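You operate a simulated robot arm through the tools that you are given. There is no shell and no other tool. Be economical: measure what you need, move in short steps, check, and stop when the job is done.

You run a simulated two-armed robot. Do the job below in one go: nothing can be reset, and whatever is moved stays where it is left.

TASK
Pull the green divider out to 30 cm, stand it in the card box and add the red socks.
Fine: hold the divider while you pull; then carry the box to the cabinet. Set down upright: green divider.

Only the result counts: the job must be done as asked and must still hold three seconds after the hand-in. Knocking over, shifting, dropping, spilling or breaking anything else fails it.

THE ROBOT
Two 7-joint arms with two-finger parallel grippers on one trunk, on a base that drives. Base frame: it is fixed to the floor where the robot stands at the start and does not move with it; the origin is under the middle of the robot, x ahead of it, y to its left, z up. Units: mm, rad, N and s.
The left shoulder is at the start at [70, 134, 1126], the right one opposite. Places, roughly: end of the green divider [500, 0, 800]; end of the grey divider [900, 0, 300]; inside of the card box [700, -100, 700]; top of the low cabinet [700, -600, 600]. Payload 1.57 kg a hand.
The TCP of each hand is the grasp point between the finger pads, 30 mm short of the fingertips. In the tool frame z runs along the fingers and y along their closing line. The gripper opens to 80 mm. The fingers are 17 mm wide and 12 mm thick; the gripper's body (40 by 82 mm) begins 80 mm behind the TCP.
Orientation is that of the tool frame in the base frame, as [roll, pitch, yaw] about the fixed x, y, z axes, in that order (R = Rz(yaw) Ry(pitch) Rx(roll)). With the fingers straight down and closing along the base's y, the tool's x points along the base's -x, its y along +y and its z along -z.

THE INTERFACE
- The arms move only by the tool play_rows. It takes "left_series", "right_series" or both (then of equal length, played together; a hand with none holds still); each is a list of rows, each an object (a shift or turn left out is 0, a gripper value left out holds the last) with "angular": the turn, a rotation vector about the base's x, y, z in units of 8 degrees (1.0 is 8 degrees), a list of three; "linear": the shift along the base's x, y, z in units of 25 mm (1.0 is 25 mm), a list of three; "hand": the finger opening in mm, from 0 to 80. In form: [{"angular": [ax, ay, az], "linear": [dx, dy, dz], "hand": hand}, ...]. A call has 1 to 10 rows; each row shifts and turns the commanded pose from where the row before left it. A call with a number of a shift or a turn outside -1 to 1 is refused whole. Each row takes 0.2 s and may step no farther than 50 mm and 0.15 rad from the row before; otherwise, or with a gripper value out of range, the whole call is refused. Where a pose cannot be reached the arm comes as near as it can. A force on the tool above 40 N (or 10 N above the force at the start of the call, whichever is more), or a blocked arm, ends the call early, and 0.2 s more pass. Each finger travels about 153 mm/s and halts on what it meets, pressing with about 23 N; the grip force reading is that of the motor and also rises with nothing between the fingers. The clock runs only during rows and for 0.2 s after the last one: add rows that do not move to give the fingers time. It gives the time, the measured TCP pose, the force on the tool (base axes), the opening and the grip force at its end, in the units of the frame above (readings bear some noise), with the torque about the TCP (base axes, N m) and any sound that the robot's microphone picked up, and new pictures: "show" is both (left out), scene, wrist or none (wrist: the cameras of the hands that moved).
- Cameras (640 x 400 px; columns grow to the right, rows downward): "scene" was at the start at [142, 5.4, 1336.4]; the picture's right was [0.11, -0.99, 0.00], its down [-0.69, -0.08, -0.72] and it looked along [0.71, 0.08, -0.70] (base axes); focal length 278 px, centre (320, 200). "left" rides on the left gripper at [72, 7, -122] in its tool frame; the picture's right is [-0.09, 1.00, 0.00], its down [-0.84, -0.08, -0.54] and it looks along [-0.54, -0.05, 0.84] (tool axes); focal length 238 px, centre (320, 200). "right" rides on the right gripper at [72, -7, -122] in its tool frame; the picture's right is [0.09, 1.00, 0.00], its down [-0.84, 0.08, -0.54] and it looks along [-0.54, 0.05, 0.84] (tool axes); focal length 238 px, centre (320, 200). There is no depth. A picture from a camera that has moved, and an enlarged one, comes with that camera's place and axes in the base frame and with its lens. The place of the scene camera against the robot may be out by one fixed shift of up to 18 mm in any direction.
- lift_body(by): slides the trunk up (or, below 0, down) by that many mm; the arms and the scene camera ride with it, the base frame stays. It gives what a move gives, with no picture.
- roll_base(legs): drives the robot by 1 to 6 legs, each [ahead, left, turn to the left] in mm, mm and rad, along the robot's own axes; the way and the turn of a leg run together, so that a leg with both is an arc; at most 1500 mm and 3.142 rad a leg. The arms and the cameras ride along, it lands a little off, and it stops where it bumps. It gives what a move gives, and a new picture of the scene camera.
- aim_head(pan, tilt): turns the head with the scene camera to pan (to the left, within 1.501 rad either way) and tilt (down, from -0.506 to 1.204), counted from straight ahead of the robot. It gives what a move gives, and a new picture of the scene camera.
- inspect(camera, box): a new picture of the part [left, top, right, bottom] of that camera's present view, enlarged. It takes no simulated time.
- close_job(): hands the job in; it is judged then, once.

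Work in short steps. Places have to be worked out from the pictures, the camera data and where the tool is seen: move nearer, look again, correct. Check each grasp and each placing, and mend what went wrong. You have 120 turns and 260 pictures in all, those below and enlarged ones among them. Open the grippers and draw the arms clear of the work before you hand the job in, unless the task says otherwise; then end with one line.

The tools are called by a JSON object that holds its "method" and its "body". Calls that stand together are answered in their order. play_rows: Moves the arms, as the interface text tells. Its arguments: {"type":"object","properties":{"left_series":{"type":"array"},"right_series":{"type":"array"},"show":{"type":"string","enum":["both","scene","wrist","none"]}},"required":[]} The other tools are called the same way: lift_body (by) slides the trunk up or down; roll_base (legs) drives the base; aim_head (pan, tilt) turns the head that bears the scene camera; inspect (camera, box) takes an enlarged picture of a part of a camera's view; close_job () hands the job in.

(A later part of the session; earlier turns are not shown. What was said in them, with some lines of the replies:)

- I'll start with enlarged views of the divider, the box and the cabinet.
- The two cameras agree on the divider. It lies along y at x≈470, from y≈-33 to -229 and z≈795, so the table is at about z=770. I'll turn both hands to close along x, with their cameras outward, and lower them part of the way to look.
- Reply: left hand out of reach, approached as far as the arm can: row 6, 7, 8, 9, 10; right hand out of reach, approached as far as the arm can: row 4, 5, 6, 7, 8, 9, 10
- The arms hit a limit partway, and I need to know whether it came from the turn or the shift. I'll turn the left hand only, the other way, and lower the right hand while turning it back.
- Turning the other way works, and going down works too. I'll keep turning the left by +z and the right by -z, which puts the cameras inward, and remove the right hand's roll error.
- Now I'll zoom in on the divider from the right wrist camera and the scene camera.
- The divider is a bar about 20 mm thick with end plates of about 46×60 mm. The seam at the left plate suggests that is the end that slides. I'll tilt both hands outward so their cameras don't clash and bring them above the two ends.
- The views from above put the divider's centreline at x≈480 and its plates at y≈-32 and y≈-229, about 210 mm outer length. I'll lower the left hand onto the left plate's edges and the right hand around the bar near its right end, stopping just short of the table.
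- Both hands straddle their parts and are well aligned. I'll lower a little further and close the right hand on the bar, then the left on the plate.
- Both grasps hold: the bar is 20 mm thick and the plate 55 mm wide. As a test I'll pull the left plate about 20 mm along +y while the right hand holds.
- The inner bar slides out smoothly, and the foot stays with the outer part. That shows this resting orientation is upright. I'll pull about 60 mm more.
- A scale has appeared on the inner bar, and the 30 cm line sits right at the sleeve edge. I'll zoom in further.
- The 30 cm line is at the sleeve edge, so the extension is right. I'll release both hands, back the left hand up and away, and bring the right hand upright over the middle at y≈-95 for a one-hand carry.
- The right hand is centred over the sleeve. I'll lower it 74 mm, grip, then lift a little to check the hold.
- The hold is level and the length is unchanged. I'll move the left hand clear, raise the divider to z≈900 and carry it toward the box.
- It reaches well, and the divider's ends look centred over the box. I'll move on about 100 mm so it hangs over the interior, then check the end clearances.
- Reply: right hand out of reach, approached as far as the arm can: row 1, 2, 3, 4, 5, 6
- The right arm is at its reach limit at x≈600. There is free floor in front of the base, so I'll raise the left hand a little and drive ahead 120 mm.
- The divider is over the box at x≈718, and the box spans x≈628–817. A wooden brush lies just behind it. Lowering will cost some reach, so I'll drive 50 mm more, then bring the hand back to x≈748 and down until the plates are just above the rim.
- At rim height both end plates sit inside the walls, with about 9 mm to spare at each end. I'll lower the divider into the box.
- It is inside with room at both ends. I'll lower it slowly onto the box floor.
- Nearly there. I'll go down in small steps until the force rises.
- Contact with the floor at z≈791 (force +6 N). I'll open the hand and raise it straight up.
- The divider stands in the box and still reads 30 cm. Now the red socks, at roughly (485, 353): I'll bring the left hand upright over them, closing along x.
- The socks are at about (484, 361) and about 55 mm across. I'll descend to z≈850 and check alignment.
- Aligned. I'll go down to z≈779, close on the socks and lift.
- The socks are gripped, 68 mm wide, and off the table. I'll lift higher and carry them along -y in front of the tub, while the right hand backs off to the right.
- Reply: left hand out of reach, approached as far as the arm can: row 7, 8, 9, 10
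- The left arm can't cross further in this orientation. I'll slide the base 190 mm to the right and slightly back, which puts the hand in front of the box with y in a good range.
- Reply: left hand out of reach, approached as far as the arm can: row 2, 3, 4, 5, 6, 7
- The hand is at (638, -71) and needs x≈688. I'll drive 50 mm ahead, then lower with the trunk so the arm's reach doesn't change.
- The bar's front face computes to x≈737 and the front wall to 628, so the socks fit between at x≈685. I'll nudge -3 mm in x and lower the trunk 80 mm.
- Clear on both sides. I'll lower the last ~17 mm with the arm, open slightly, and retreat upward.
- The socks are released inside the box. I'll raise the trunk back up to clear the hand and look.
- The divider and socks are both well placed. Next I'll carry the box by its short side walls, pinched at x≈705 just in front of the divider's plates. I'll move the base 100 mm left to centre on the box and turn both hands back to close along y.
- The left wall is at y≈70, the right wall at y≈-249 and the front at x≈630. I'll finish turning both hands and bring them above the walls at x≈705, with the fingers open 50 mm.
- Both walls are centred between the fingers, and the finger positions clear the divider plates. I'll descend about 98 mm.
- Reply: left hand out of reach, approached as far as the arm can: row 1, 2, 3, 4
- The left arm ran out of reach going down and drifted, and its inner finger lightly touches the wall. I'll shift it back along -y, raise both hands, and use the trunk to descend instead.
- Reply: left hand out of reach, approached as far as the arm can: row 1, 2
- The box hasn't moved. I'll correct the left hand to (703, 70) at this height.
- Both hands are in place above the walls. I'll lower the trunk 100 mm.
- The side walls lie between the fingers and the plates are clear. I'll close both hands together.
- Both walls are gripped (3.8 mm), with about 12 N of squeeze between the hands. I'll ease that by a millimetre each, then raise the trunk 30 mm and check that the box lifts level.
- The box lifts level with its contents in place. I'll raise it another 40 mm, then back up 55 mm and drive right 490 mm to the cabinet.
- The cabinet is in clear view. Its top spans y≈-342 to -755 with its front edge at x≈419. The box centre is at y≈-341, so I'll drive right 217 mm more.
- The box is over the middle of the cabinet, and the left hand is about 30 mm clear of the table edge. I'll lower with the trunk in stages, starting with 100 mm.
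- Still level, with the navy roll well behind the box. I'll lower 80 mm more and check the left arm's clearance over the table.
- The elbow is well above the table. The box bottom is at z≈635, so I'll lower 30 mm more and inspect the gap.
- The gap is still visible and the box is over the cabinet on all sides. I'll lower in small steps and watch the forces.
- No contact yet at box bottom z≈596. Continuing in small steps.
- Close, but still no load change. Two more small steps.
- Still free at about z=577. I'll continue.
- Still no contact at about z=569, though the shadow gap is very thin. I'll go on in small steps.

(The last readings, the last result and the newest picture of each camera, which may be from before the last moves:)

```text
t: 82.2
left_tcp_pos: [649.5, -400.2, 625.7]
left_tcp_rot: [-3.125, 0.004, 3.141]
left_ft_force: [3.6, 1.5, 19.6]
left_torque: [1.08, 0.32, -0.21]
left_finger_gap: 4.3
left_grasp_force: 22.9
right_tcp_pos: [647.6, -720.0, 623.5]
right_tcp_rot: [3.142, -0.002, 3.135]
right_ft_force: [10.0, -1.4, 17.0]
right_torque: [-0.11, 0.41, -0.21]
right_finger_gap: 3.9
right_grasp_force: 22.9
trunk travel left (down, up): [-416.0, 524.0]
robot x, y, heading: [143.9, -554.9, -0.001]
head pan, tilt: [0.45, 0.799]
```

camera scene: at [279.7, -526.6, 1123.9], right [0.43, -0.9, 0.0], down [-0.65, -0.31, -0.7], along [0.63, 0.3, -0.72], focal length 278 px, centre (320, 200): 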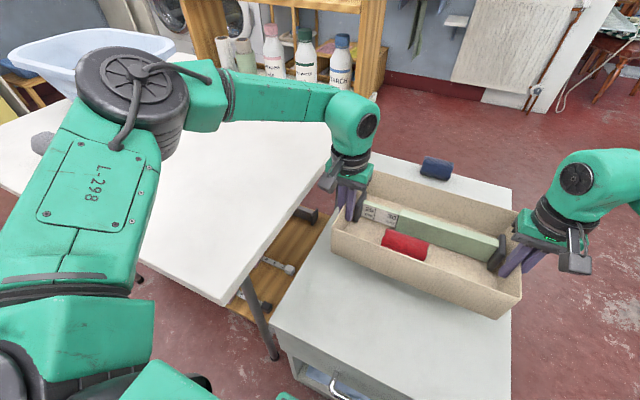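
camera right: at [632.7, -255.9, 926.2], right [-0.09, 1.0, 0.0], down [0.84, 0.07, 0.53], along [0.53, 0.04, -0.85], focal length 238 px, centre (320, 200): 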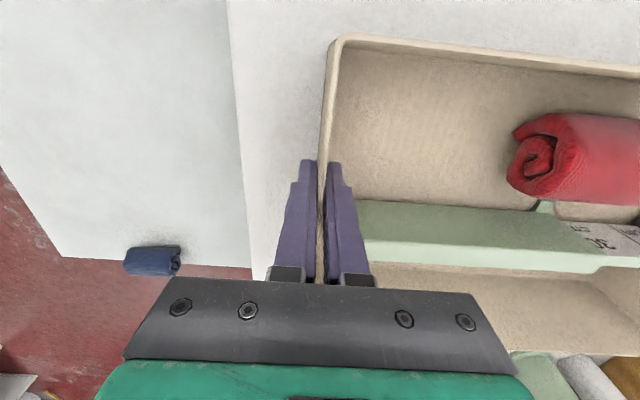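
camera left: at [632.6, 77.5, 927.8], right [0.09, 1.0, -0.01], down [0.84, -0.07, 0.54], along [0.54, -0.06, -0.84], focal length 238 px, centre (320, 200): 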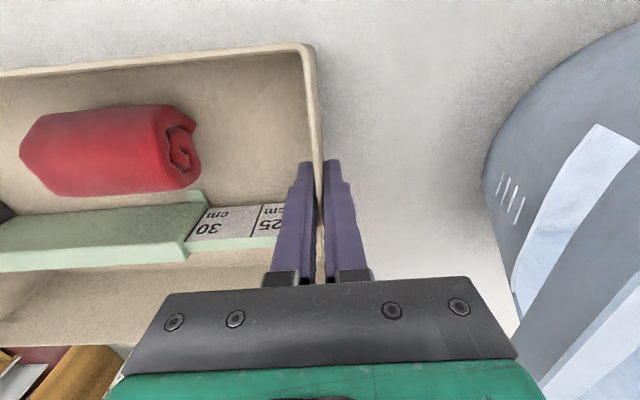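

Contact: both hands now carry an upward load, so the box sits on the cabinet at about z=565. I'll take back 3 mm and open both hands.

{"method": "lift_body", "body": {"by": 3}}

{"method": "play_rows", "body": {"left_series": [{"hand": 12}, {"hand": 30}, {"hand": 30}, {}], "right_series": [{"hand": 12}, {"hand": 30}, {"hand": 30}, {}]}}

```text
t: 82.8
left_tcp_pos: [649.2, -400.1, 624.9]
left_tcp_rot: [-3.128, -0.001, -3.141]
left_ft_force: [6.1, 0.6, 11.4]
left_torque: [1.02, -0.7, -0.21]
left_finger_gap: 3.8
left_grasp_force: 22.7
right_tcp_pos: [647.7, -719.9, 623.6]
right_tcp_rot: [-3.14, -0.011, 3.137]
right_ft_force: [4.8, 0.4, 8.8]
right_torque: [0.12, -0.75, -0.27]
right_finger_gap: 3.9
right_grasp_force: 22.9
trunk travel left (down, up): [-419.0, 521.0]
robot x, y, heading: [145.2, -558.0, -0.005]
head pan, tilt: [0.45, 0.799]
```

```text
t: 83.8
left_tcp_pos: [649.3, -400.7, 624.1]
left_tcp_rot: [-3.127, -0.004, 3.142]
left_ft_force: [-0.2, 0.6, 0.5]
left_torque: [0.0, -0.01, 0.02]
left_finger_gap: 30.0
left_grasp_force: 0.1
right_tcp_pos: [647.3, -720.7, 622.9]
right_tcp_rot: [-3.138, -0.01, 3.137]
right_ft_force: [0.1, -0.4, 0.6]
right_torque: [-0.03, 0.0, -0.02]
right_finger_gap: 29.9
right_grasp_force: 0.0
trunk travel left (down, up): [-419.0, 521.0]
robot x, y, heading: [145.9, -554.8, -0.001]
head pan, tilt: [0.45, 0.799]
camera scene: at [279.1, -526.5, 1053.0], right [0.44, -0.9, 0.0], down [-0.65, -0.31, -0.7], along [0.63, 0.3, -0.72], focal length 278 px, centre (320, 200)
camera right: at [577.5, -726.6, 745.1], right [-0.09, 1.0, 0.0], down [0.84, 0.07, 0.53], along [0.53, 0.05, -0.85], focal length 238 px, centre (320, 200)
camera left: at [577.9, -392.4, 746.7], right [0.09, 1.0, -0.01], down [0.84, -0.07, 0.54], along [0.54, -0.06, -0.84], focal length 238 px, centre (320, 200)
```

scene: 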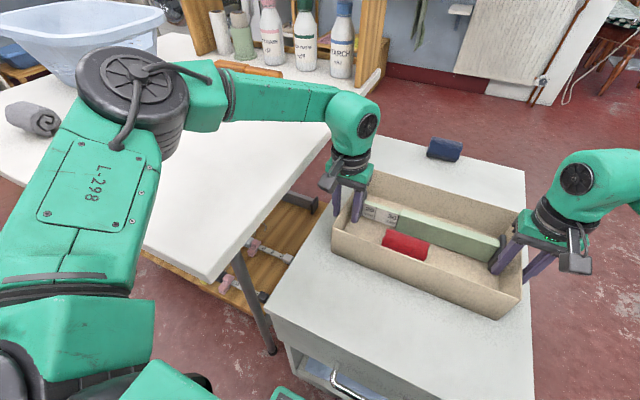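
right: 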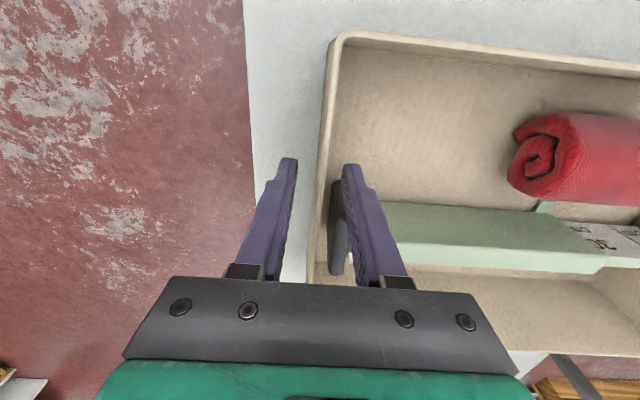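
left: 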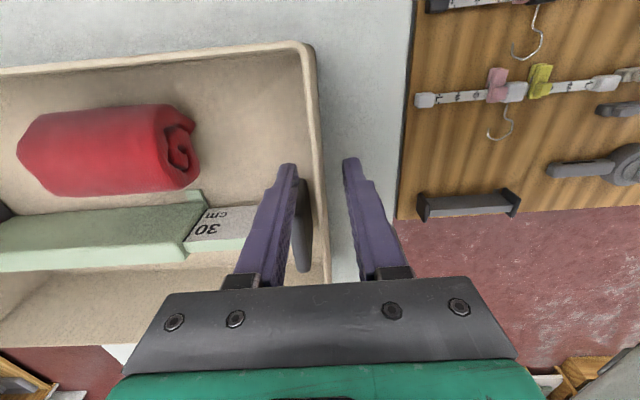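

The box rests fully on the cabinet and both hands are free. I'll raise the trunk straight up and back the robot away.

{"method": "lift_body", "body": {"by": 280}}

{"method": "roll_base", "body": {"legs": [[-250, 0, 0]]}}

{"method": "aim_head", "body": {"pan": 0.1, "tilt": 0.65}}

{"method": "inspect", "body": {"camera": "scene", "box": [220, 140, 420, 300]}}

```text
t: 86.6
left_tcp_pos: [648.4, -400.2, 903.6]
left_tcp_rot: [-3.127, -0.003, 3.142]
left_ft_force: [-0.1, 0.4, 0.7]
left_torque: [0.0, 0.01, -0.02]
left_finger_gap: 30.0
left_grasp_force: 0.0
right_tcp_pos: [649.1, -720.5, 902.7]
right_tcp_rot: [-3.14, -0.013, 3.137]
right_ft_force: [0.5, -0.3, 0.3]
right_torque: [-0.02, -0.01, 0.01]
right_finger_gap: 29.9
right_grasp_force: 0.1
trunk travel left (down, up): [-699.0, 241.0]
robot x, y, heading: [143.7, -554.1, -0.001]
head pan, tilt: [0.45, 0.799]
```

```text
t: 88.4
left_tcp_pos: [400.0, -398.0, 904.6]
left_tcp_rot: [-3.126, -0.004, -3.137]
left_ft_force: [-0.7, 0.5, -0.9]
left_torque: [-0.03, -0.02, 0.01]
left_finger_gap: 29.9
left_grasp_force: 0.1
right_tcp_pos: [400.7, -718.9, 902.3]
right_tcp_rot: [-3.141, -0.01, 3.14]
right_ft_force: [0.4, 0.6, -0.3]
right_torque: [-0.01, 0.0, -0.01]
right_finger_gap: 29.8
right_grasp_force: 0.0
trunk travel left (down, up): [-699.0, 241.0]
robot x, y, heading: [-103.4, -556.0, 0.003]
head pan, tilt: [0.45, 0.799]
camera scene: at [30.8, -526.6, 1332.9], right [0.44, -0.9, 0.0], down [-0.64, -0.31, -0.7], along [0.63, 0.31, -0.72], focal length 278 px, centre (320, 200)
```

scene: 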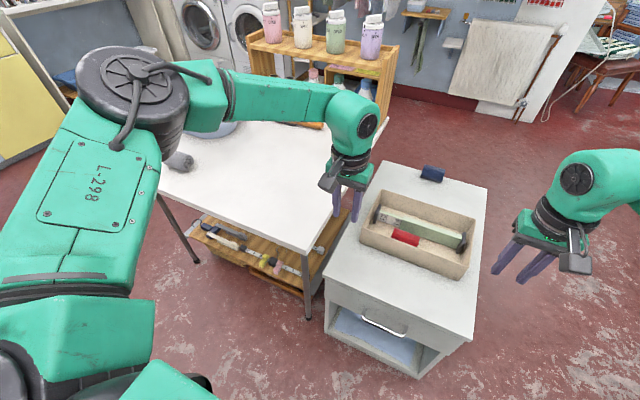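

```text
t: 89.2
left_tcp_pos: [399.8, -399.5, 904.7]
left_tcp_rot: [-3.126, -0.004, -3.139]
left_ft_force: [0.8, -0.4, 0.5]
left_torque: [0.01, -0.01, -0.01]
left_finger_gap: 30.1
left_grasp_force: 0.1
right_tcp_pos: [399.2, -717.1, 902.8]
right_tcp_rot: [-3.14, -0.013, 3.141]
right_ft_force: [0.3, -0.3, -1.1]
right_torque: [0.02, 0.02, -0.02]
right_finger_gap: 29.8
right_grasp_force: 0.1
trunk travel left (down, up): [-699.0, 241.0]
robot x, y, heading: [-100.6, -563.1, 0.006]
head pan, tilt: [0.099, 0.649]
camera scene: at [43.8, -552.9, 1345.6], right [0.1, -0.99, 0.0], down [-0.6, -0.06, -0.8], along [0.79, 0.08, -0.6], focal length 278 px, centre (320, 200)
```

scene: 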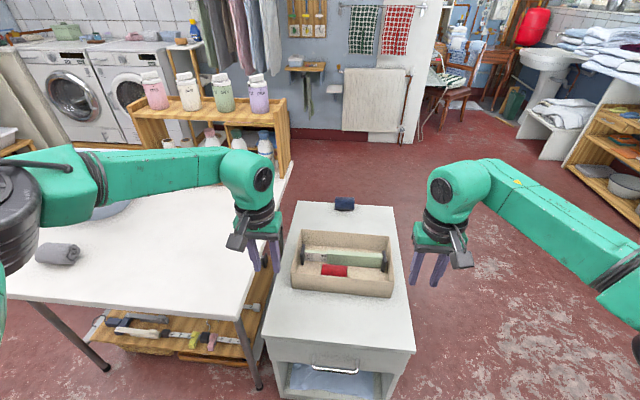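

```text
2.50 times, centred on (320, 220) of scene
camera zoom: at [43.8, -552.9, 1345.6], right [0.1, -0.99, 0.0], down [-0.6, -0.06, -0.8], along [0.79, 0.08, -0.6], focal length 694 px, centre (320, 150)
```

zoom: 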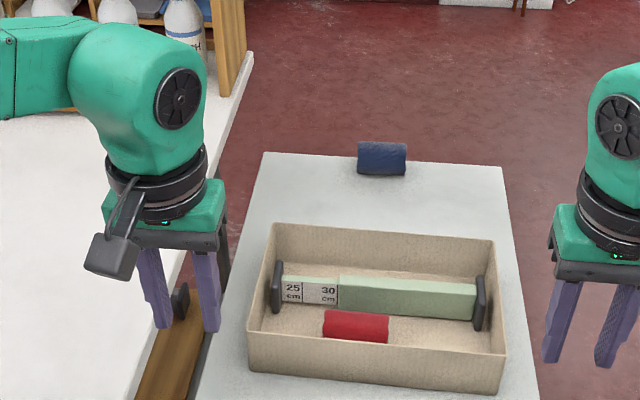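

Everything is in place: the box stands on the cabinet, the divider is upright at 30 cm and the red socks are beside it. I'll open both grippers fully and take one last close look at the scale.

{"method": "play_rows", "body": {"left_series": [{"hand": 80}, {}, {}], "right_series": [{"hand": 80}, {}, {}], "show": "none"}}

{"method": "inspect", "body": {"camera": "scene", "box": [295, 235, 395, 285]}}

```text
t: 90.0
left_tcp_pos: [399.7, -399.7, 904.1]
left_tcp_rot: [-3.127, -0.003, -3.137]
left_ft_force: [-0.6, -0.4, -0.3]
left_torque: [0.02, -0.02, 0.04]
left_finger_gap: 80.3
left_grasp_force: 0.1
right_tcp_pos: [398.8, -719.5, 902.5]
right_tcp_rot: [-3.14, -0.014, 3.139]
right_ft_force: [0.9, -0.4, 1.0]
right_torque: [-0.02, 0.0, 0.0]
right_finger_gap: 79.9
right_grasp_force: 0.1
trunk travel left (down, up): [-699.0, 241.0]
robot x, y, heading: [-102.8, -558.1, 0.002]
head pan, tilt: [0.099, 0.649]
```

```text
6.40 times, centred on (345, 260) of scene
camera zoom: at [43.9, -553.1, 1345.6], right [0.1, -0.99, 0.0], down [-0.6, -0.06, -0.8], along [0.79, 0.08, -0.6], focal length 1777 px, centre (160, -184)
```

zoom: 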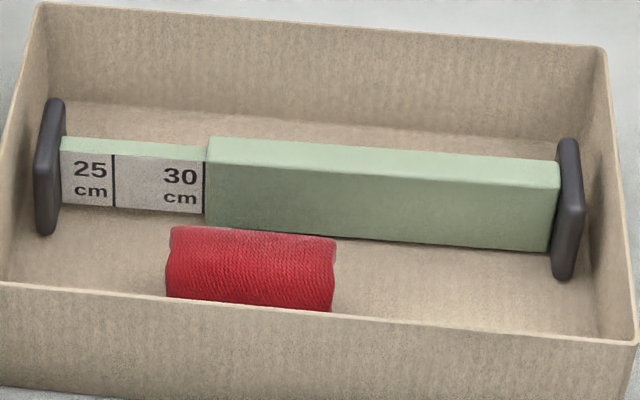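

The scale still reads 30 cm at the sleeve edge, the grippers are open and the arms are clear, so I'm handing in.

{"method": "close_job", "body": {}}

```text
The job is handed in.
```

The green divider is pulled out to 30 cm and stands upright in the card box with the red socks beside it, and the box is on the low cabinet.
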